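You operate a simulated robot arm through the tools that you are given. There is no shell and no other tool.

The job below is to be done with a simulated robot arm. You get a single attempt, and the scene is never put back.

Task
Dock the kit tray, latch it and load the lamp knob and the silver pivot.
Fine: each in the cell that fits it. Set down upright: what you pick out.

It is judged by the outcome, as a careful person would: the job done as asked, and still so three seconds after it is handed in. It fails if anything else is knocked over, pushed out of place, dropped, spilled or broken.

Robot
A 7-joint arm with a two-finger parallel gripper, fixed in place. Base frame: the origin is at the foot of the arm, x ahead of it, y to its left, z up; the work surface is at about z = 80. Readings come in cm, degrees, newtons and seconds.
Its first joint turns from -166.0 to 166.0 degrees. Payload 3.43 kg.
Tool frame: the origin (TCP) lies between the finger pads and is the grasp point; the fingertips stand 3 cm ahead of it; z points along the fingers, y is the line along which they close. Largest opening 9.4 cm; finger width 2.8, thickness 1; the body of the gripper, 5 by 9.6 cm, starts 5.5 cm behind the TCP.
Orientation is that of the tool frame in the base frame, as a unit quaternion [w, x, y, z]. With the fingers straight down and closing along the base's y, the tool's x points along the base's -x, its y along +y and its z along -z.

Tools
- The arm moves only by the tool send_rows. Its argument "series" is a list of rows, each a list of 6 numbers: the shift along the tool's x, y, z in cm, then the turn, a rotation vector about the tool's x, y, z in rad. In form: [[dx, dy, dz, rx, ry, rz], ...]. A call has 1 to 20 rows; each row is the pose to reach, as a shift and turn from the pose commanded when the call began, along the tool's axes at that moment. "claw" is the opening in per cent of the stroke, from 0 (shut) to 100 (fully open), set as the call begins (left out, the last holds). Each row takes 0.2 s and may step no farther than 5 cm and 8.6 degrees from the row before; otherwise, or with a gripper value out of range, the whole call is refused. Where a pose cannot be reached the arm comes as near as it can. A force on the tool above 90 N (or 10 N above the force at the start of the call, whichever is more), or a blocked arm, ends the call early, and 0.2 s more pass. The fingers move at their own pace (about 4.5 cm/s each) and stop on an object; they squeeze with about 25 N. The grip force told is the motor's: it shows also when the fingers shut on nothing. Time passes only in rows, and 0.2 s behind the last, so rows that repeat a pose let the fingers close. It gives the time, the measured TCP pose, the force on the tool (base axes), the opening and the grip force at its end, in the units of the frame above (readings bear some noise), with the torque about the TCP (base axes, N m) and any sound that the robot's microphone picked up.
- Cameras (640 x 400 px; columns grow to the right, rows downward): "scene" is fixed at [21.9, -64.9, 156.25]; the picture's right is [1.00, -0.04, 0.00], its down [-0.04, -0.99, -0.10] and it looks along [0.00, 0.10, -1.00] (base axes); focal length 324 px, centre (320, 200). "wrist" rides on the gripper at [7.6, 1.4, -10.2] in the tool frame; the picture's right is [-0.18, 0.98, 0.00], its down [-0.75, -0.14, -0.64] and it looks along [-0.63, -0.12, 0.77] (tool axes); focal length 243 px, centre (320, 200). There is no depth. A picture from a camera that has moved, and an enlarged one, comes with that camera's place and axes in the base frame and with its lens.
- snapshot(camera): a new picture of that camera. It takes no simulated time.
- inspect(camera, box): a new picture of the part [left, top, right, bottom] of that camera's present view, enlarged. It takes no simulated time.
- finish_job(): hands the job in; it is judged then, once.

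Places have to be worked out from the pictures, the camera data and where the tool is seen. Open the gripper and draw the arm clear of the work before you hand the job in, unless the task says otherwise.

The tools are called after "Call:" as name(argument=value, ...) on one line, values as JSON. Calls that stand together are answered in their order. send_rows: Moves the arm, as the interface text tells. Its arguments: {"type":"object","properties":{"series":{"type":"array","items":{"type":"array","items":{"type":"number"}}},"claw":{"type":"number"}},"required":["series"]} The other tools are called the same way: snapshot (camera) takes a picture; inspect (camera, box) takes an enlarged picture of a part of a camera's view; finish_job () hands the job in.

At the start:

```text
t: 0.0
tool_pos: [28.33, -52.9, 111.3]
tcp_rot: [0.001, 0.0, 1.0, 0.0]
wrist_force: [-2.1, 0.5, 0.6]
ft_torque: [-0.03, 0.0, 0.01]
opening: 9.41
gripper_force: 0.1
```

scene: 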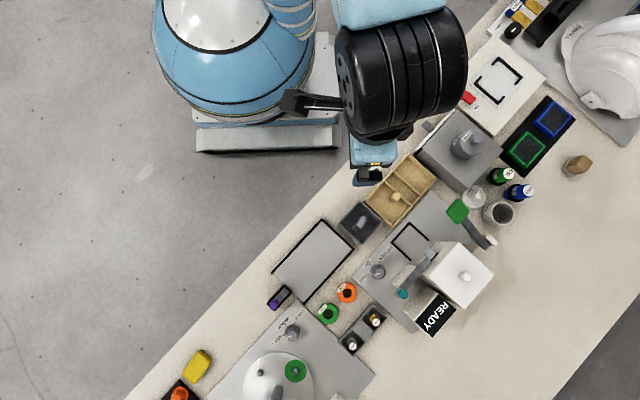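
wrist: 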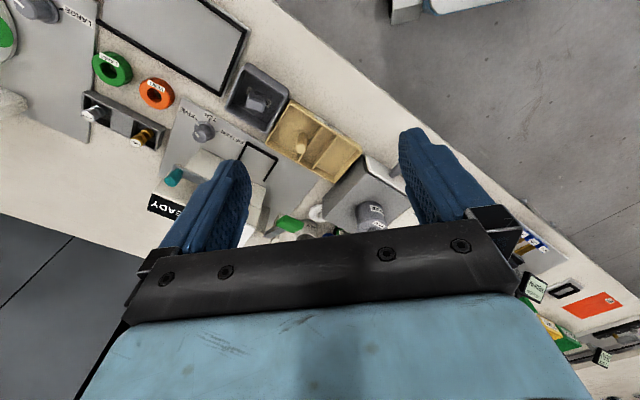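

I'll start by looking at the work area enlarged to identify the tray, dock, latch, and parts.

Call:
inspect(camera="scene", box=[260, 130, 520, 350])

Call:
inspect(camera="scene", box=[400, 0, 640, 200])

Call:
inspect(camera="scene", box=[150, 250, 400, 400])

Call:
inspect(camera="wrist", box=[0, 0, 400, 250])

```text
1.82 times, centred on (390, 240) of scene
camera zoom: at [21.9, -64.9, 156.25], right [1.0, -0.04, 0.0], down [-0.04, -0.99, -0.1], along [0.0, 0.1, -1.0], focal length 589 px, centre (193, 127)
```

zoom: 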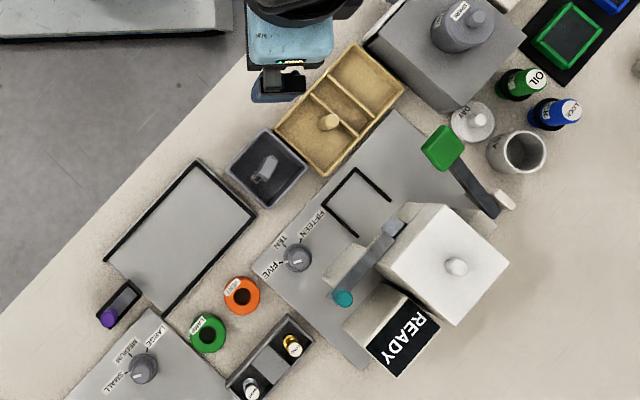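

```text
2.00 times, centred on (520, 100) of scene
camera zoom: at [21.9, -64.9, 156.25], right [1.0, -0.04, 0.0], down [-0.04, -0.99, -0.1], along [0.0, 0.1, -1.0], focal length 648 px, centre (-80, 400)
```

zoom: 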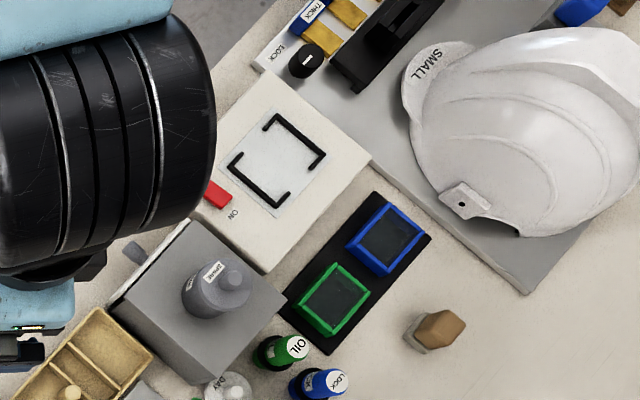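

```text
2.56 times, centred on (275, 325) of scene
camera zoom: at [21.9, -64.9, 156.25], right [1.0, -0.04, 0.0], down [-0.04, -0.99, -0.1], along [0.0, 0.1, -1.0], focal length 829 px, centre (435, -120)
```

zoom: 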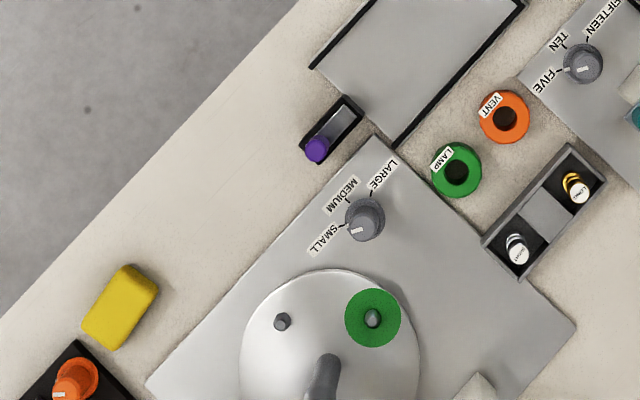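

```text
1.60 times, centred on (200, 125) of wrist
camera zoom: at [20.74, -51.39, 121.47], right [0.18, 0.98, 0.0], down [0.75, -0.14, 0.64], along [0.63, -0.12, -0.77], focal length 388 px, centre (512, 320)
```

zoom: 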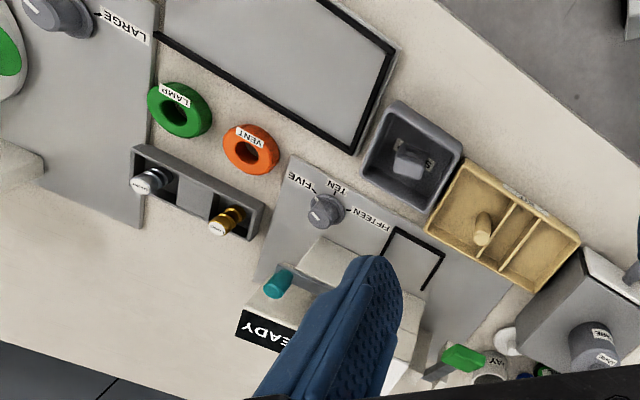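

Zooming further on the candidate tray, the framed dock with purple slider, and the knobs/pivots.

Call:
inspect(camera="scene", box=[350, 145, 450, 235])

Call:
inspect(camera="scene", box=[260, 215, 360, 315])

Call:
inspect(camera="scene", box=[310, 270, 400, 360])

Call:
inspect(camera="wrist", box=[220, 50, 420, 200])

Call:
inspect(camera="scene", box=[380, 200, 510, 330])

```text
4.44 times, centred on (400, 190) of scene
camera zoom: at [21.9, -64.9, 156.25], right [1.0, -0.04, 0.0], down [-0.04, -0.99, -0.1], along [0.0, 0.1, -1.0], focal length 1439 px, centre (-36, 244)
```

zoom: 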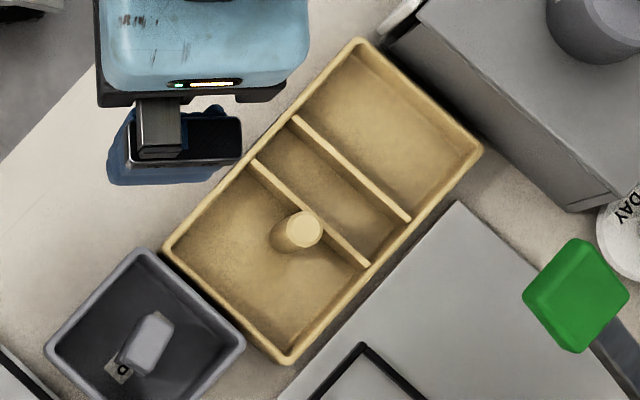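

```text
4.00 times, centred on (310, 265) of scene
camera zoom: at [21.9, -64.9, 156.25], right [1.0, -0.04, 0.0], down [-0.04, -0.99, -0.1], along [0.0, 0.1, -1.0], focal length 1295 px, centre (360, -60)
```

zoom: 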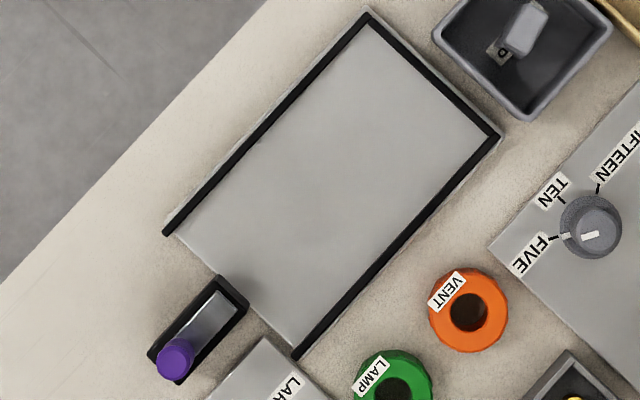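

```text
4.44 times, centred on (355, 315) of scene
camera zoom: at [21.9, -64.9, 156.25], right [1.0, -0.04, 0.0], down [-0.04, -0.99, -0.1], along [0.0, 0.1, -1.0], focal length 1439 px, centre (164, -311)
```

zoom: 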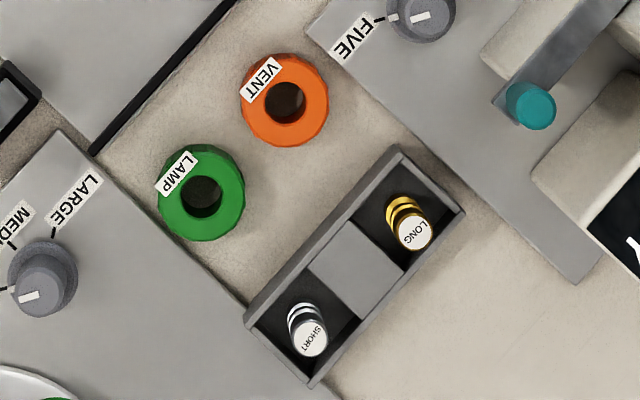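

```text
2.67 times, centred on (320, 125) of wrist
camera zoom: at [20.74, -51.39, 121.47], right [0.18, 0.98, 0.0], down [0.75, -0.14, 0.64], along [0.63, -0.12, -0.77], focal length 647 px, centre (320, 400)
```

zoom: 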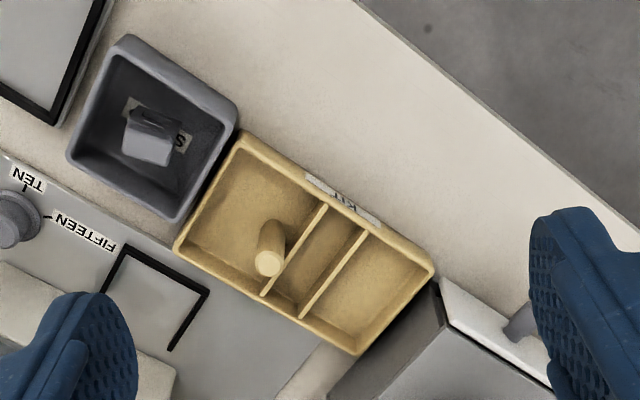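

```text
3.08 times, centred on (445, 265) of scene
camera zoom: at [21.9, -64.9, 156.25], right [1.0, -0.04, 0.0], down [-0.04, -0.99, -0.1], along [0.0, 0.1, -1.0], focal length 996 px, centre (-65, 0)
```

zoom: 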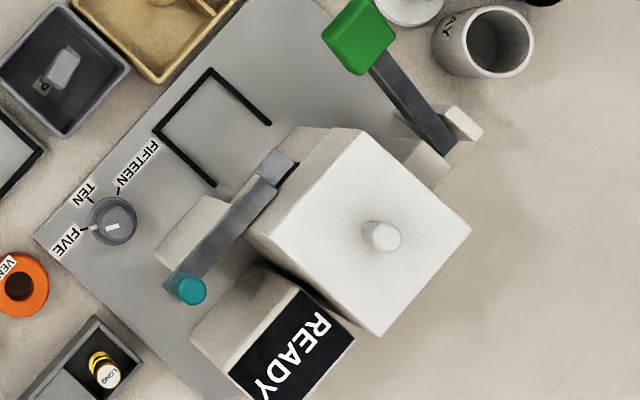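

The kit tray (tan, labelled KIT) sits at about (40, -56), with a grip post near (38.7, -58). The framed dock with its purple slide latch is at about (20, -71). I'll hover above the tray with the fingers aligned to its width, so the wrist camera gets a closer look.

Call:
send_rows(series=[[-1.3, -0.64, 1.0, 0, 0, -0.1], [-2.6, -1.28, 2.0, 0, 0, -0.2], [-3.9, -1.92, 3.0, 0, 0, -0.3], [-5.2, -2.56, 4.0, 0, 0, -0.4], [-6.5, -3.2, 5.0, 0, 0, -0.5], [-7.8, -3.84, 6.0, 0, 0, -0.6], [-9.1, -4.48, 7.0, 0, 0, -0.7], [-10.4, -5.1, 8.0, 0, 0, -0.8], [-10.4, -5.1, 8.0, 0, 0, -0.8]])

Call:
snapshot(camera="wrist")

Call:
snapshot(camera="scene")

```text
t: 2.0
tool_pos: [38.79, -57.92, 103.38]
tcp_rot: [0.0, -0.39, 0.921, 0.0]
wrist_force: [-0.4, 0.9, 0.3]
ft_torque: [0.03, 0.03, -0.01]
opening: 9.38
gripper_force: 0.1
```

```text
taken
camera wrist: at [32.49, -62.42, 113.54], right [-0.58, 0.82, 0.0], down [0.63, 0.44, 0.64], along [0.52, 0.37, -0.77], focal length 243 px, centre (320, 200)
```

wrist: 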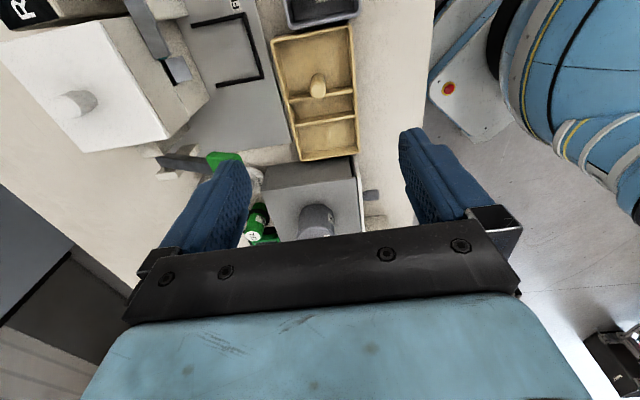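

```text
taken
```

scene: 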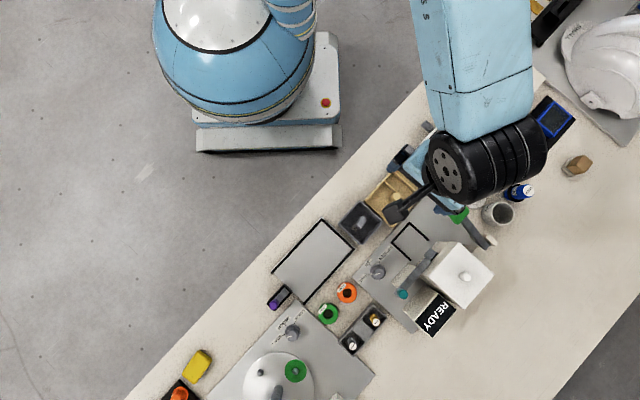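

Good view of the tray. Zooming in on it to measure the tray, post and cells precisely.

Call:
inspect(camera="wrist", box=[250, 0, 380, 180])

Call:
inspect(camera="scene", box=[340, 150, 420, 240])

```text
2.22 times, centred on (315, 90) of wrist
camera zoom: at [32.49, -62.42, 113.54], right [-0.58, 0.82, 0.0], down [0.63, 0.44, 0.64], along [0.52, 0.37, -0.77], focal length 539 px, centre (331, 444)
```

zoom: 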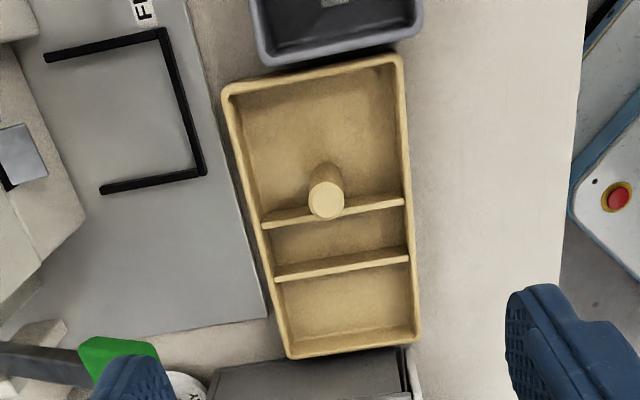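

```text
4.44 times, centred on (380, 195) of scene
camera zoom: at [21.9, -64.9, 156.25], right [1.0, -0.04, 0.0], down [-0.04, -0.99, -0.1], along [0.0, 0.1, -1.0], focal length 1439 px, centre (53, 222)
```

zoom: 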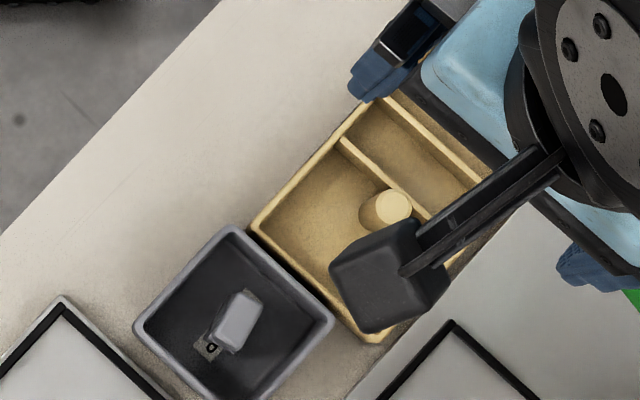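

The tray measures about 14.9 × 8.5 cm, centred at (40.6, -56.3) with its long axis at 45°. The grip post is at (39.0, -58.0), top around z≈85. I'll square up the yaw, part-open the claw and descend to z≈92 to check alignment.

Call:
send_rows(claw=50, series=[[0, -0.1, 2, 0, 0, 0.015], [0, -0.15, 4, 0, 0, 0.015], [0, -0.19, 6, 0, 0, 0.015], [0, -0.19, 8, 0, 0, 0.015], [0, -0.19, 10, 0, 0, 0.015], [0, -0.19, 11, 0, 0, 0.015], [0, -0.19, 11, 0, 0, 0.015], [0, -0.19, 11, 0, 0, 0.015]])

Call:
snapshot(camera="wrist")

Call:
inspect(camera="scene", box=[340, 130, 480, 250])

```text
t: 3.8
tool_pos: [38.86, -58.11, 92.31]
tcp_rot: [0.0, -0.382, 0.924, 0.001]
wrist_force: [0.3, -0.4, -0.4]
ft_torque: [0.02, 0.0, -0.03]
opening: 4.72
gripper_force: 0.0
```

```text
taken
camera wrist: at [32.51, -62.42, 102.5], right [-0.56, 0.83, 0.0], down [0.63, 0.43, 0.64], along [0.53, 0.36, -0.77], focal length 243 px, centre (320, 200)
```

wrist: 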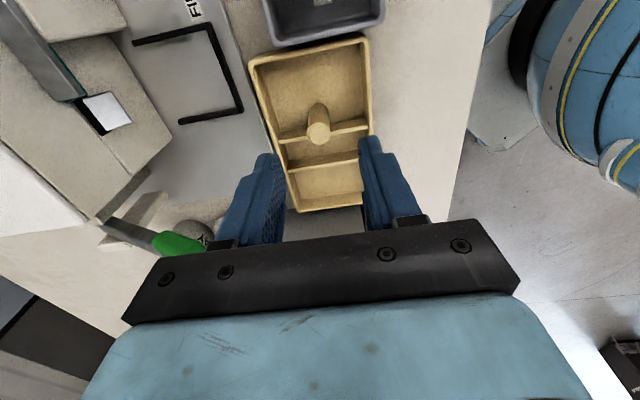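

```text
3.33 times, centred on (410, 190) of scene
camera zoom: at [21.9, -64.9, 156.25], right [1.0, -0.04, 0.0], down [-0.04, -0.99, -0.1], along [0.0, 0.1, -1.0], focal length 1079 px, centre (20, 233)
```

zoom: 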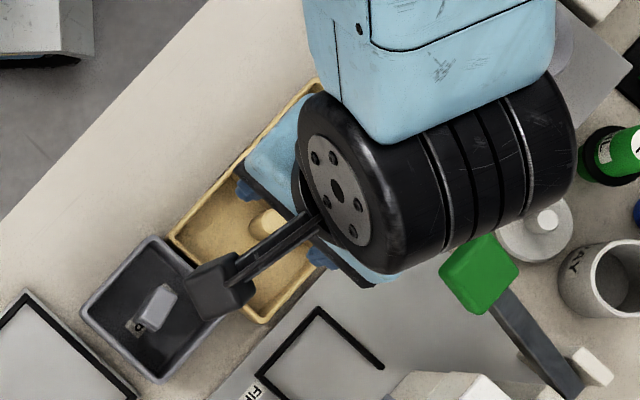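

Checking the post position and height from this closer view.

Call:
inspect(camera="wrist", box=[220, 0, 420, 240])

```text
1.67 times, centred on (320, 120) of wrist
camera zoom: at [32.51, -62.42, 102.5], right [-0.56, 0.83, 0.0], down [0.63, 0.43, 0.64], along [0.53, 0.36, -0.77], focal length 404 px, centre (320, 333)
```

zoom: 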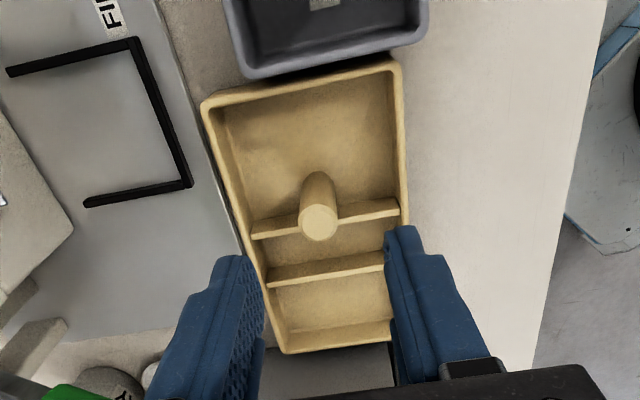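

The post top is at z≈85, at (39.05, -58.0). I'll lower to TCP z≈85, kept slightly on the far side of the divider, then close on the post.

Call:
send_rows(series=[[0.1, 0, 1.5, 0, 0, 0], [0.12, 0, 3, 0, 0, 0], [0.12, 0, 4.5, 0, 0, 0], [0.12, 0, 5.5, 0, 0, 0], [0.12, 0, 6.3, 0, 0, 0], [0.12, 0, 7.0, 0, 0, 0], [0.12, 0, 7.2, 0, 0, 0], [0.12, 0, 7.2, 0, 0, 0]])

Call:
inspect(camera="wrist", box=[200, 0, 440, 240])

```text
t: 5.6
tool_pos: [38.89, -58.22, 85.19]
tcp_rot: [0.0, -0.383, 0.924, 0.001]
wrist_force: [1.3, 0.2, 0.1]
ft_torque: [-0.02, 0.02, 0.01]
opening: 4.71
gripper_force: 0.0
```

```text
1.67 times, centred on (320, 120) of wrist
camera zoom: at [32.46, -62.54, 95.32], right [-0.56, 0.83, 0.0], down [0.63, 0.43, 0.64], along [0.53, 0.36, -0.77], focal length 404 px, centre (320, 333)
```

zoom: 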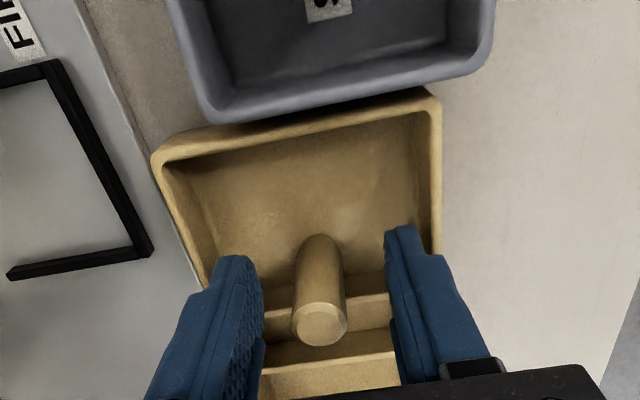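

No contact and the post is centred between the pads. Closing now.

Call:
send_rows(claw=0, series=[[0, 0, 0, 0, 0, 0], [0, 0, 0, 0, 0, 0], [0, 0, 0, 0, 0, 0], [0, 0, 0, 0, 0, 0], [0, 0, 0, 0, 0, 0]])

Call:
inspect(camera="wrist", box=[200, 0, 440, 240])

```text
t: 6.8
tool_pos: [38.9, -58.32, 85.0]
tcp_rot: [0.001, -0.383, 0.924, 0.001]
wrist_force: [0.7, 0.4, -0.8]
ft_torque: [0.01, -0.01, 0.0]
opening: 1.65
gripper_force: 25.3
```

```text
1.67 times, centred on (320, 120) of wrist
camera zoom: at [32.44, -62.55, 95.33], right [-0.56, 0.83, 0.0], down [0.63, 0.43, 0.64], along [0.53, 0.36, -0.77], focal length 404 px, centre (320, 333)
```

zoom: 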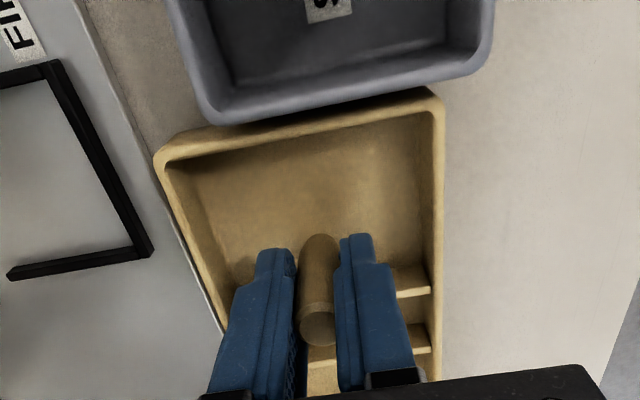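

Gripped the post (1.65 cm). Lifting straight up slowly to check for tilt and weight.

Call:
send_rows(series=[[0, 0, -0.3, 0, 0, 0], [0, 0, -0.8, 0, 0, 0], [0, 0, -1.5, 0, 0, 0], [0, 0, -2.5, 0, 0, 0], [0, 0, -4, 0, 0, 0], [0, 0, -5.5, 0, 0, 0], [0, 0, -7, 0, 0, 0], [0, 0, -8.5, 0, 0, 0], [0, 0, -10, 0, 0, 0], [0, 0, -10, 0, 0, 0], [0, 0, -10, 0, 0, 0]])

Call:
snapshot(camera="wrist")

Call:
snapshot(camera="scene")

```text
t: 9.2
tool_pos: [38.84, -58.12, 94.92]
tcp_rot: [0.0, -0.382, 0.924, -0.001]
wrist_force: [0.5, 0.6, -0.3]
ft_torque: [-0.02, 0.03, -0.02]
opening: 1.64
gripper_force: 24.9
```

```text
taken
camera wrist: at [32.43, -62.51, 105.3], right [-0.56, 0.83, 0.0], down [0.63, 0.43, 0.64], along [0.53, 0.36, -0.77], focal length 243 px, centre (320, 200)
```

wrist: 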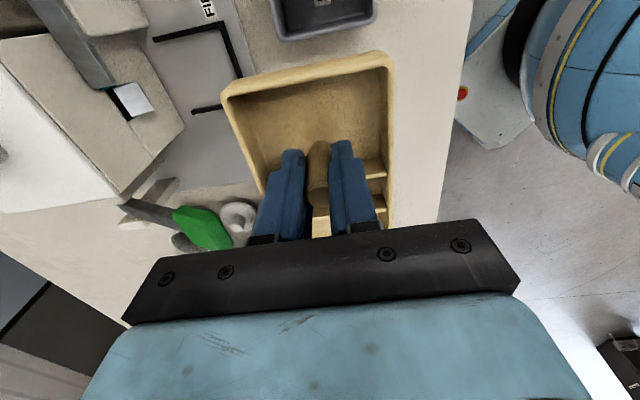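

```text
taken
```

scene: 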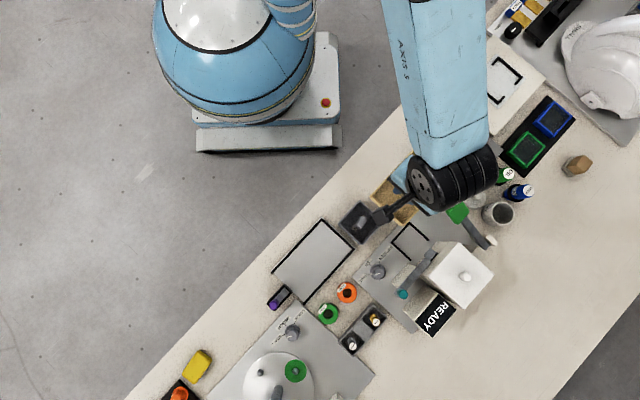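

The tray lifted level. I'll carry it sideways at a safe height toward the base side, so the wrist camera can see the dock past the tray and I can measure it.

Call:
send_rows(series=[[0, 0, -2.5, 0, 0, 0], [0, 0, -5, 0, 0, 0], [1.5, 1.6, -5, 0, 0, 0], [3.4, 3.6, -5, 0, 0, 0], [5.4, 5.7, -5, 0, 0, 0], [7.4, 7.8, -5, 0, 0, 0], [9.4, 9.9, -5, 0, 0, 0], [11.4, 12.0, -5, 0, 0, 0], [13.4, 14.1, -5, 0, 0, 0], [15.4, 16.2, -5, 0, 0, 0], [17.4, 18.3, -5, 0, 0, 0], [19.4, 20.4, -5, 0, 0, 0], [21.4, 22.5, -5, 0, 0, 0], [23.4, 24.6, -5, 0, 0, 0], [25.2, 26.6, -5, 0, 0, 0], [26.3, 27.8, -5, 0, 0, 0], [26.7, 28.3, -5, 0, 0, 0], [26.7, 28.3, -5, 0, 0, 0], [26.7, 28.3, -5, 0, 0, 0]])

Call:
snapshot(camera="wrist")

Call:
snapshot(camera="scene")

```text
t: 13.2
tool_pos: [-0.08, -57.07, 100.19]
tcp_rot: [0.0, -0.382, 0.924, 0.0]
wrist_force: [0.1, -0.4, -0.7]
ft_torque: [-0.02, 0.03, -0.02]
opening: 1.65
gripper_force: 24.7
```

```text
taken
camera wrist: at [-6.49, -61.35, 110.27], right [-0.56, 0.83, 0.0], down [0.63, 0.43, 0.64], along [0.53, 0.36, -0.77], focal length 243 px, centre (320, 200)
```

wrist: 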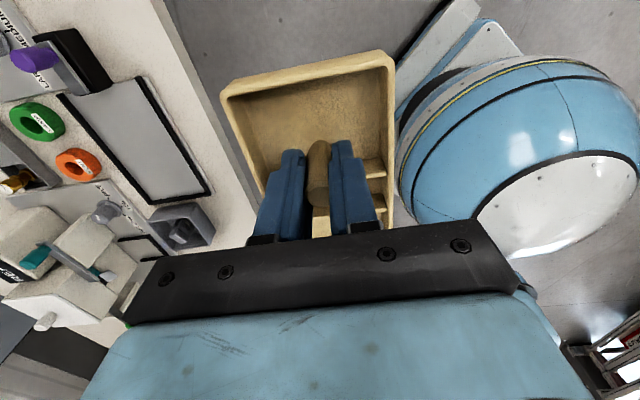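

```text
taken
```

scene: 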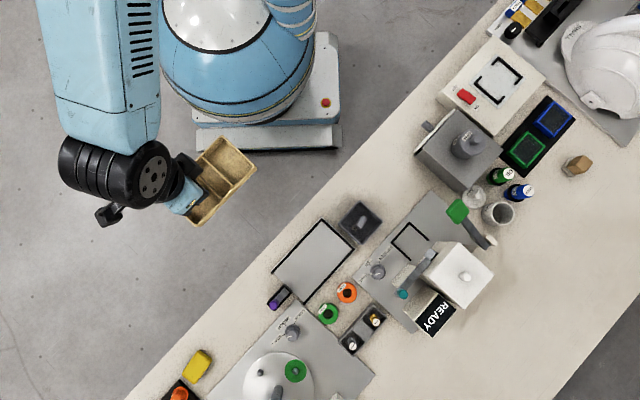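

Now both cameras see the dock unobstructed. Zooming in on it from each.

Call:
inspect(camera="wrist", box=[0, 0, 240, 240])

Call:
inspect(camera="scene", box=[260, 210, 370, 320])

Call:
inspect(camera="scene", box=[250, 270, 310, 320])

Call:
inspect(camera="wrist", box=[0, 0, 130, 110])

Call:
inspect(camera="scene", box=[170, 130, 270, 230])

```text
1.67 times, centred on (120, 120) of wrist
camera zoom: at [-6.49, -61.35, 110.27], right [-0.56, 0.83, 0.0], down [0.63, 0.43, 0.64], along [0.53, 0.36, -0.77], focal length 404 px, centre (653, 333)
```

zoom: 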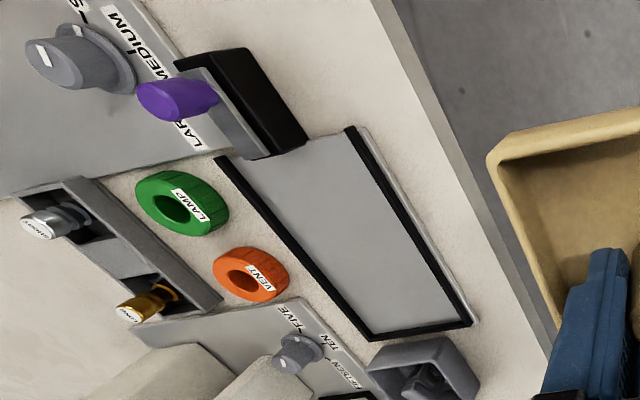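

```text
3.64 times, centred on (315, 265) of scene
camera zoom: at [21.9, -64.9, 156.25], right [1.0, -0.04, 0.0], down [-0.04, -0.99, -0.1], along [0.0, 0.1, -1.0], focal length 1177 px, centre (338, -36)
```

zoom: 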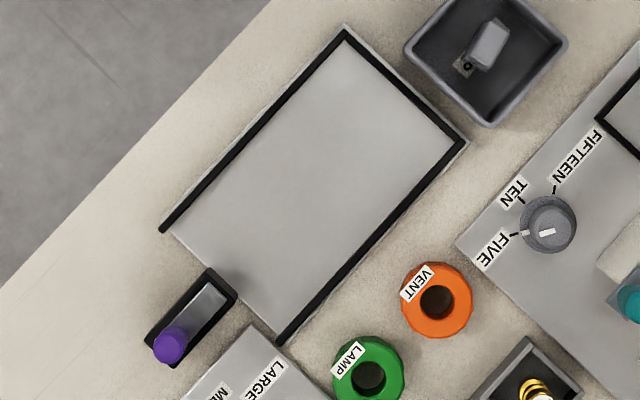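

```text
8.00 times, centred on (280, 295) of scene
camera zoom: at [21.9, -64.9, 156.25], right [1.0, -0.04, 0.0], down [-0.04, -0.99, -0.1], along [0.0, 0.1, -1.0], focal length 2590 px, centre (640, -560)
```

zoom: 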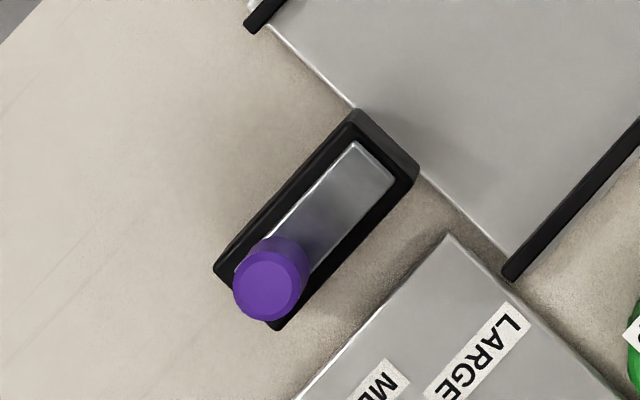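

```text
3.64 times, centred on (65, 55) of wrist
camera zoom: at [-6.49, -61.35, 110.27], right [-0.56, 0.83, 0.0], down [0.63, 0.43, 0.64], along [0.53, 0.36, -0.77], focal length 882 px, centre (1247, 727)
```

zoom: 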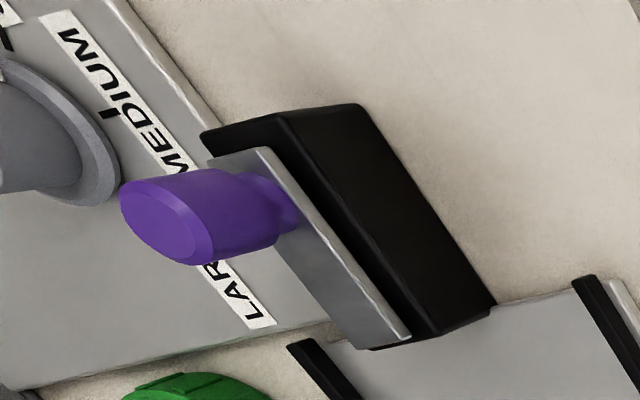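

```text
4.00 times, centred on (220, 180) of scene
camera zoom: at [21.9, -64.9, 156.25], right [1.0, -0.04, 0.0], down [-0.04, -0.99, -0.1], along [0.0, 0.1, -1.0], focal length 1295 px, centre (720, 280)
```

zoom: 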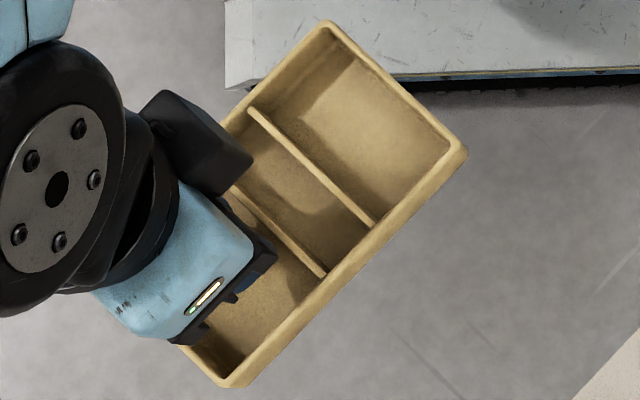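

Dock is ~10.6 × 17.1 cm, axis at 45°, centred near (20.0, -71.7), with the latch housing at its open (lower-left) end. The bolt is about z 83, just over the tray's rim. I'll carry the tray over the dock, TCP target (18.1, -73.8), and stay high first.

Call:
send_rows(series=[[-0.08, -2.0, 0, 0, 0, 0], [-0.17, -4.0, 0, 0, 0, 0], [-0.25, -6.0, 0, 0, 0, 0], [-0.34, -8.0, 0, 0, 0, 0], [-0.42, -10.0, 0, 0, 0, 0], [-0.5, -12.0, 0, 0, 0, 0], [-0.6, -14.0, 0, 0, 0, 0], [-0.67, -16.0, 0, 0, 0, 0], [-0.75, -18.0, 0, 0, 0, 0], [-0.84, -20.0, 0, 0, 0, 0], [-0.92, -22.0, 0, 0, 0, 0], [-1.0, -24.0, 1, 0, 0, 0], [-1.03, -24.65, 2.5, 0, 0, 0], [-1.03, -24.65, 4, 0, 0, 0], [-1.03, -24.65, 5.5, 0, 0, 0], [-1.03, -24.65, 6.5, 0, 0, 0], [-1.03, -24.65, 6.5, 0, 0, 0], [-1.03, -24.65, 6.5, 0, 0, 0]])

Call:
snapshot(camera="wrist")

Call:
snapshot(camera="scene")

```text
t: 17.0
tool_pos: [18.12, -73.69, 93.59]
tcp_rot: [0.0, -0.383, 0.924, 0.001]
wrist_force: [-1.1, -0.2, -1.1]
ft_torque: [-0.01, 0.04, -0.02]
opening: 1.66
gripper_force: 24.4
```

```text
taken
camera wrist: at [11.67, -78.11, 103.81], right [-0.56, 0.83, 0.0], down [0.63, 0.43, 0.64], along [0.53, 0.36, -0.77], focal length 243 px, centre (320, 200)
```

wrist: 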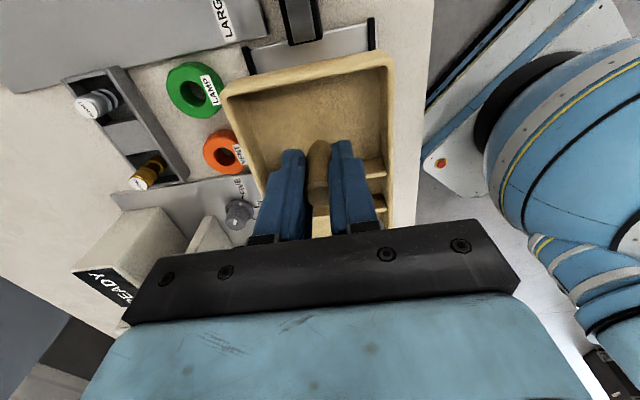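

```text
taken
```

scene: 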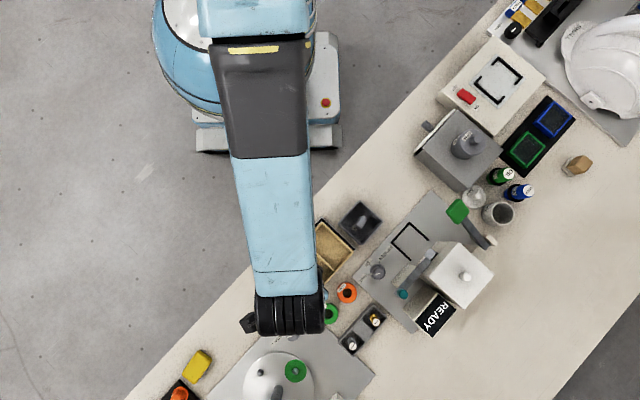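

Zooming in on the dock's open end relative to the tray from the wrist.

Call:
inspect(camera="wrist", box=[200, 0, 420, 140])

Call:
inspect(camera="scene", box=[290, 200, 370, 340])

```text
2.86 times, centred on (310, 70) of wrist
camera zoom: at [11.67, -78.11, 103.81], right [-0.56, 0.83, 0.0], down [0.63, 0.43, 0.64], along [0.53, 0.36, -0.77], focal length 693 px, centre (349, 571)
```

zoom: 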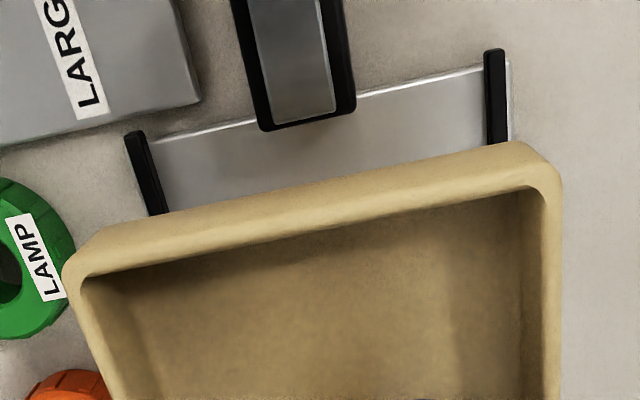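

```text
2.86 times, centred on (330, 270) of scene
camera zoom: at [21.9, -64.9, 156.25], right [1.0, -0.04, 0.0], down [-0.04, -0.99, -0.1], along [0.0, 0.1, -1.0], focal length 925 px, centre (291, 0)
```

zoom: 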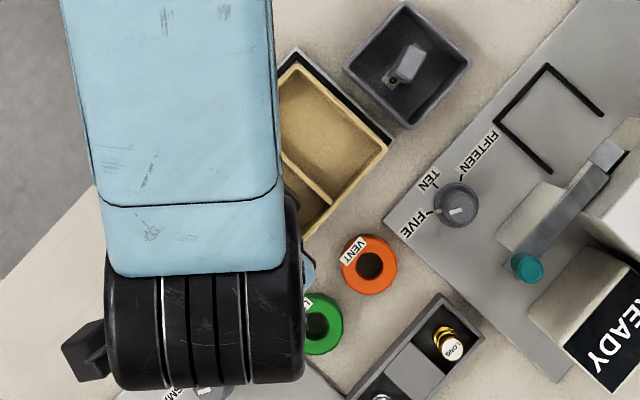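

Tray and dock centrelines agree within ~0.1 cm (w≈64.9), and the tray's +L end is about 0.3 cm shy of the stop. Lowering to just above the plate.

Call:
send_rows(series=[[0, -0.05, 1.5, 0, 0, 0], [0, -0.08, 3, 0, 0, 0], [0, -0.08, 4.5, 0, 0, 0], [0, -0.08, 5.5, 0, 0, 0], [0, -0.08, 6.2, 0, 0, 0], [0, -0.08, 6.7, 0, 0, 0], [0, -0.08, 6.7, 0, 0, 0]])

Call:
inspect(camera="wrist", box=[200, 0, 420, 140])

Call:
inspect(camera="scene", box=[290, 200, 370, 340])

```text
t: 18.6
tool_pos: [18.11, -73.75, 86.93]
tcp_rot: [0.001, -0.383, 0.924, 0.001]
wrist_force: [-0.6, 0.3, -1.2]
ft_torque: [-0.01, -0.01, 0.01]
opening: 1.62
gripper_force: 24.6
```

```text
2.86 times, centred on (310, 70) of wrist
camera zoom: at [11.68, -78.14, 97.1], right [-0.56, 0.83, 0.0], down [0.63, 0.43, 0.64], along [0.53, 0.36, -0.77], focal length 693 px, centre (349, 571)
```

zoom: 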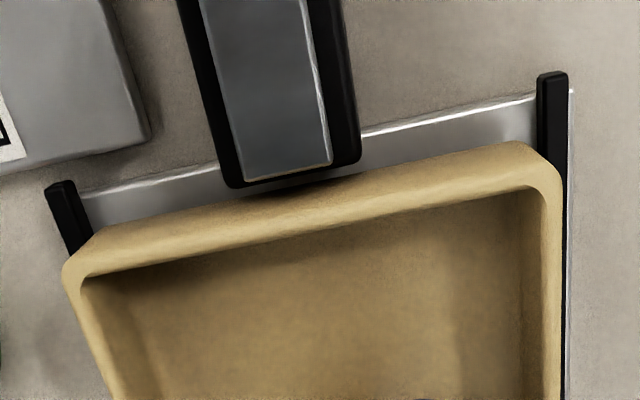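

```text
2.86 times, centred on (330, 270) of scene
camera zoom: at [21.9, -64.9, 156.25], right [1.0, -0.04, 0.0], down [-0.04, -0.99, -0.1], along [0.0, 0.1, -1.0], focal length 925 px, centre (291, 0)
```

zoom: 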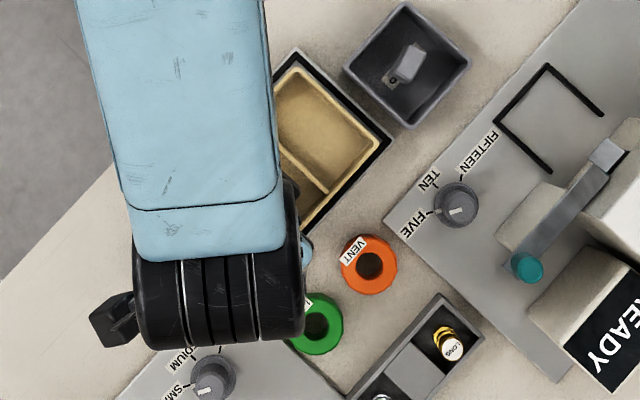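

Checking the gap at the far stop and side rail in the scene view.

Call:
inspect(camera="scene", box=[305, 205, 355, 265])

```text
6.67 times, centred on (330, 235) of scene
camera zoom: at [21.9, -64.9, 156.25], right [1.0, -0.04, 0.0], down [-0.04, -0.99, -0.1], along [0.0, 0.1, -1.0], focal length 2159 px, centre (253, -33)
```

zoom: 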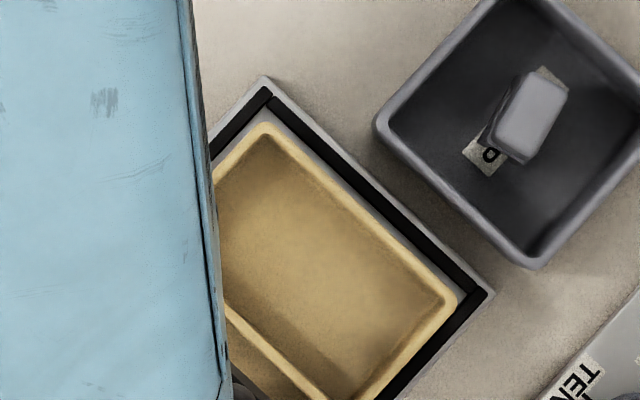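

The tray is inside the rails with ~0.3 cm at the stop; the machine-side gap is a bit smaller than the base-side gap, so I shift 0.1 cm toward the base and lower gently to contact.

Call:
send_rows(series=[[0, 0.1, 0.3, 0, 0, 0], [0, 0.1, 0.6, 0, 0, 0], [0, 0.1, 0.9, 0, 0, 0], [0, 0.1, 1.1, 0, 0, 0], [0, 0.1, 1.25, 0, 0, 0], [0, 0.1, 1.4, 0, 0, 0], [0, 0.1, 1.5, 0, 0, 0], [0, 0.1, 1.6, 0, 0, 0], [0, 0.1, 1.7, 0, 0, 0]])

Call:
inspect(camera="scene", box=[305, 205, 355, 265])

Call:
inspect(camera="wrist", box=[200, 0, 420, 140])

```text
t: 20.6
tool_pos: [18.05, -73.68, 85.43]
tcp_rot: [-0.001, -0.381, 0.924, -0.001]
wrist_force: [-0.5, -6.4, 24.1]
ft_torque: [-0.02, 0.03, -0.01]
opening: 1.7
gripper_force: 24.6
```

```text
6.67 times, centred on (330, 235) of scene
camera zoom: at [21.9, -64.9, 156.25], right [1.0, -0.04, 0.0], down [-0.04, -0.99, -0.1], along [0.0, 0.1, -1.0], focal length 2159 px, centre (253, -33)
```

zoom: 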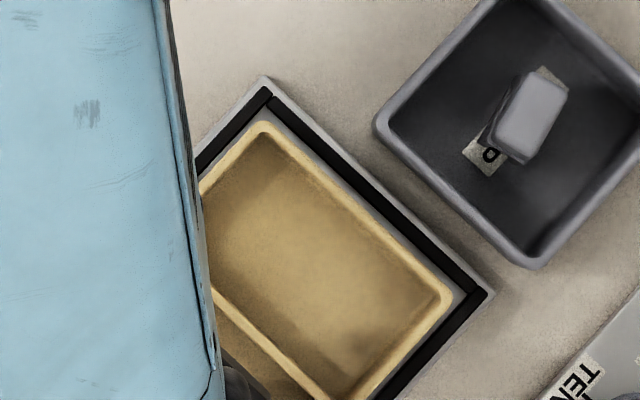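

```text
2.86 times, centred on (310, 70) of wrist
camera zoom: at [11.63, -78.05, 95.56], right [-0.56, 0.83, 0.0], down [0.63, 0.43, 0.64], along [0.53, 0.36, -0.77], focal length 693 px, centre (349, 571)
```

zoom: 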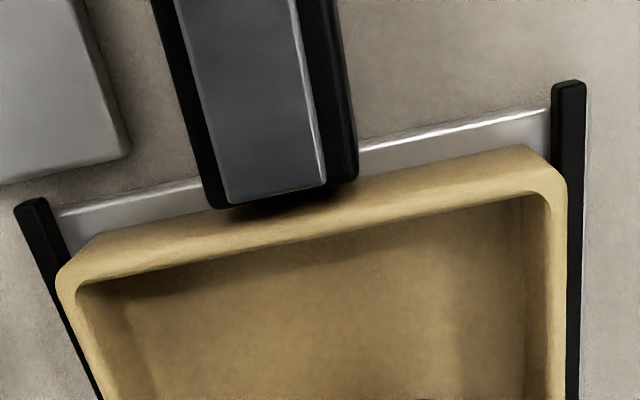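

Contact at z≈85.4 (24 N), and the tray sits inside the rails. I'll ease off the pressure, open the claw, and rise straight up.

Call:
send_rows(series=[[0, 0, -0.1, 0, 0, 0], [0, 0, -0.18, 0, 0, 0], [0, 0, -0.18, 0, 0, 0]])

Call:
send_rows(claw=42, series=[[0, 0, 0, 0, 0, 0], [0, 0, 0, 0, 0, 0], [0, 0, 0, 0, 0, 0], [0, 0, -0.5, 0, 0, 0], [0, 0, -1.5, 0, 0, 0], [0, 0, -3, 0, 0, 0], [0, 0, -5, 0, 0, 0], [0, 0, -7.5, 0, 0, 0], [0, 0, -10, 0, 0, 0], [0, 0, -12, 0, 0, 0], [0, 0, -12, 0, 0, 0]])

Call:
snapshot(camera="wrist")

Call:
inspect(camera="scene", box=[290, 200, 370, 340])

```text
t: 21.4
tool_pos: [17.98, -73.58, 85.29]
tcp_rot: [0.0, -0.382, 0.924, 0.0]
wrist_force: [0.7, -2.3, 8.8]
ft_torque: [-0.43, 0.29, 0.04]
opening: 1.64
gripper_force: 24.5
```

```text
t: 23.8
tool_pos: [18.09, -73.66, 97.47]
tcp_rot: [0.0, -0.383, 0.924, 0.0]
wrist_force: [-0.1, 0.5, 0.6]
ft_torque: [-0.03, 0.0, -0.01]
opening: 3.95
gripper_force: 0.0
```

```text
taken
camera wrist: at [11.66, -78.0, 107.63], right [-0.56, 0.83, 0.0], down [0.63, 0.43, 0.64], along [0.53, 0.36, -0.77], focal length 243 px, centre (320, 200)
```

wrist: 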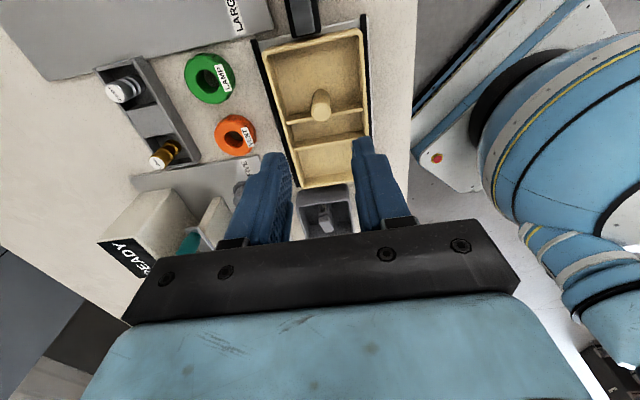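

```text
2.86 times, centred on (330, 270) of scene
camera zoom: at [21.9, -64.9, 156.25], right [1.0, -0.04, 0.0], down [-0.04, -0.99, -0.1], along [0.0, 0.1, -1.0], focal length 925 px, centre (291, 0)
```

zoom: 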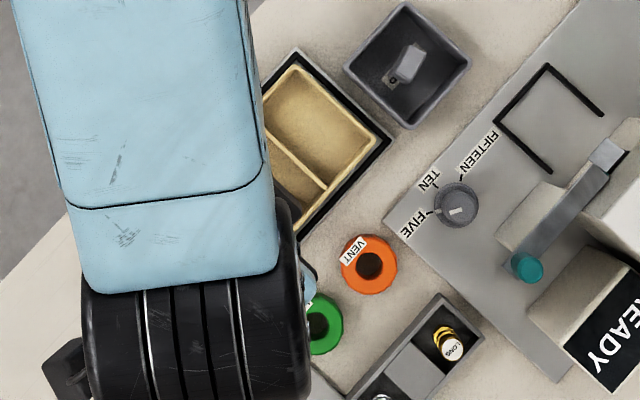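

The tray is docked and released cleanly. Next the latch: I'll move back along the dock axis over the purple knob to view it closely.

Call:
send_rows(series=[[1.5, 0, 0, 0, 0, 0], [3, 0, 0, 0, 0, 0], [4.5, 0, 0, 0, 0, 0], [6, 0, 0, 0, 0, 0], [7.5, 0, 0, 0, 0, 0], [9, 0, 0, 0, 0, 0], [9, 0, 0, 0, 0, 0]])

Call:
snapshot(camera="wrist")

Call:
inspect(camera="wrist", box=[200, 0, 440, 180])

Call:
snapshot(camera="scene")

```text
t: 25.4
tool_pos: [11.62, -80.07, 97.48]
tcp_rot: [0.0, -0.383, 0.924, 0.0]
wrist_force: [0.1, 0.2, -0.4]
ft_torque: [-0.02, 0.01, 0.01]
opening: 4.0
gripper_force: 0.1
```

```text
taken
camera wrist: at [5.29, -84.43, 107.6], right [-0.56, 0.83, 0.0], down [0.63, 0.43, 0.64], along [0.53, 0.36, -0.77], focal length 243 px, centre (320, 200)
```

wrist: 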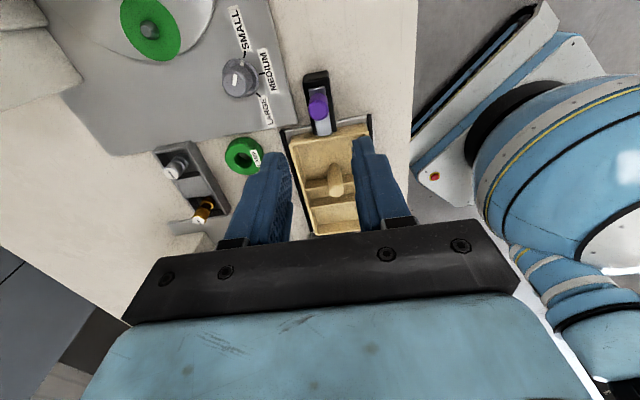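

```text
2.22 times, centred on (320, 90) of wrist
camera zoom: at [5.29, -84.43, 107.6], right [-0.56, 0.83, 0.0], down [0.63, 0.43, 0.64], along [0.53, 0.36, -0.77], focal length 539 px, centre (320, 444)
```

zoom: 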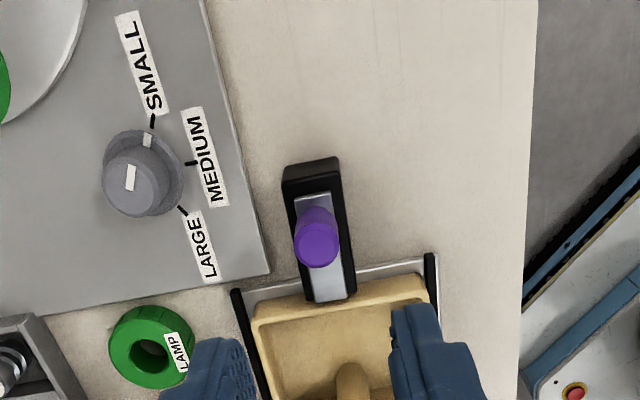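

```text
taken
```

scene: 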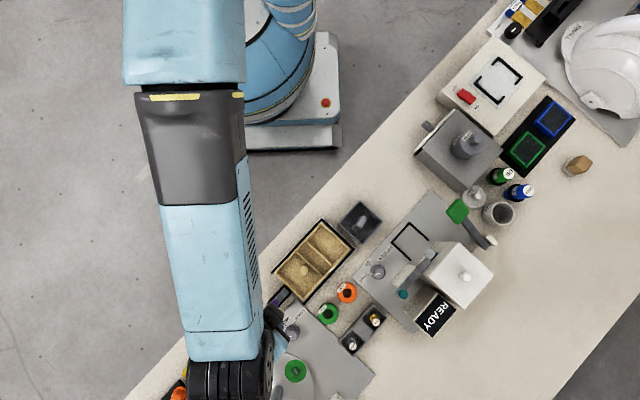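

Knob centre is about (11.5, -80.3), top z≈86, and the slide's front end sits just short of the tray rim. I'll lower the open fingers around the knob, staying above the slide plate.

Call:
send_rows(series=[[0.2, 0, 2, 0, 0, 0], [0.2, 0, 4, 0, 0, 0], [0.2, 0, 6, 0, 0, 0], [0.2, 0, 8, 0, 0, 0], [0.2, 0, 9.5, 0, 0, 0], [0.2, 0, 10.4, 0, 0, 0], [0.2, 0, 10.7, 0, 0, 0], [0.2, 0, 10.7, 0, 0, 0]])

Call:
inspect(camera="wrist", box=[200, 0, 440, 240])

```text
t: 27.2
tool_pos: [11.49, -80.15, 86.68]
tcp_rot: [0.0, -0.383, 0.924, 0.0]
wrist_force: [0.6, 0.5, 0.6]
ft_torque: [0.02, -0.01, 0.03]
opening: 3.95
gripper_force: 0.1
```

```text
1.67 times, centred on (320, 120) of wrist
camera zoom: at [5.14, -84.55, 96.86], right [-0.56, 0.83, 0.0], down [0.63, 0.43, 0.64], along [0.53, 0.36, -0.77], focal length 404 px, centre (320, 333)
```

zoom: 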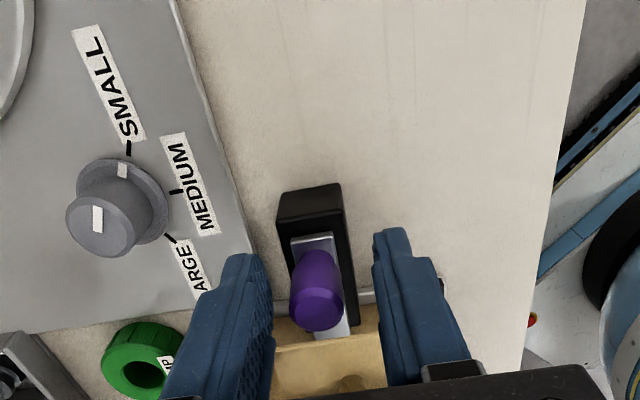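

The knob is between the pads with no contact. Closing on it.

Call:
send_rows(claw=0, series=[[0, 0, 0, 0, 0, 0], [0, 0, 0, 0, 0, 0], [0, 0, 0, 0, 0, 0], [0, 0, 0, 0, 0, 0], [0, 0, 0, 0, 0, 0]])

Call:
inspect(camera="wrist", box=[200, 0, 440, 240])

```text
t: 28.4
tool_pos: [11.69, -80.24, 86.72]
tcp_rot: [0.0, -0.383, 0.924, 0.0]
wrist_force: [10.1, -10.9, -0.8]
ft_torque: [0.04, -0.2, -0.01]
opening: 1.66
gripper_force: 45.5
```

```text
1.67 times, centred on (320, 120) of wrist
camera zoom: at [5.26, -84.6, 96.87], right [-0.56, 0.83, 0.0], down [0.63, 0.43, 0.64], along [0.53, 0.36, -0.77], focal length 404 px, centre (320, 333)
```

zoom: 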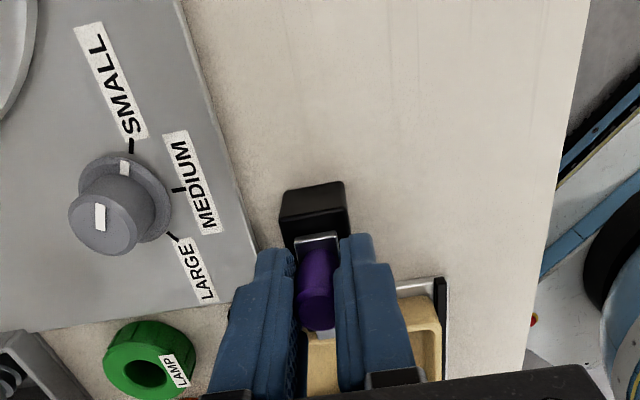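

Gripped (1.66 cm) with a slight side load; I'll relieve that by 0.15 cm and slide the knob toward the dock.

Call:
send_rows(series=[[0, -0.15, 0, 0, 0, 0], [-0.3, -0.15, 0, 0, 0, 0], [-0.6, -0.15, 0, 0, 0, 0], [-0.9, -0.15, 0, 0, 0, 0], [-1.2, -0.15, 0, 0, 0, 0], [-1.5, -0.15, 0, 0, 0, 0], [-1.8, -0.15, 0, 0, 0, 0], [-1.8, -0.15, 0, 0, 0, 0]])

Call:
inspect(camera="wrist", box=[200, 0, 440, 240])

Call:
inspect(camera="scene", box=[260, 200, 380, 340])

```text
t: 30.2
tool_pos: [12.62, -79.23, 86.72]
tcp_rot: [-0.002, -0.382, 0.924, -0.001]
wrist_force: [-12.7, -27.0, -10.3]
ft_torque: [-0.94, 0.73, -0.03]
opening: 1.66
gripper_force: 45.1
```

```text
1.67 times, centred on (320, 120) of wrist
camera zoom: at [6.3, -83.54, 96.89], right [-0.56, 0.83, 0.0], down [0.63, 0.43, 0.64], along [0.53, 0.36, -0.77], focal length 404 px, centre (320, 333)
```

zoom: 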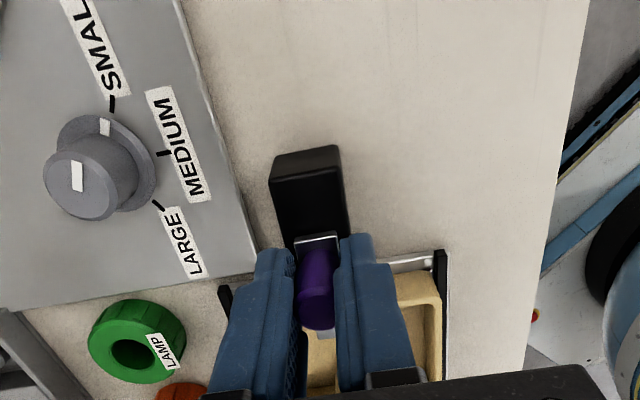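

```text
2.86 times, centred on (320, 270) of scene
camera zoom: at [21.9, -64.9, 156.25], right [1.0, -0.04, 0.0], down [-0.04, -0.99, -0.1], along [0.0, 0.1, -1.0], focal length 925 px, centre (320, 0)
```

zoom: 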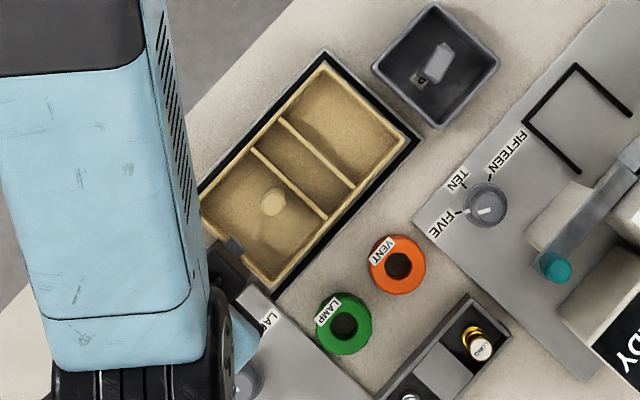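

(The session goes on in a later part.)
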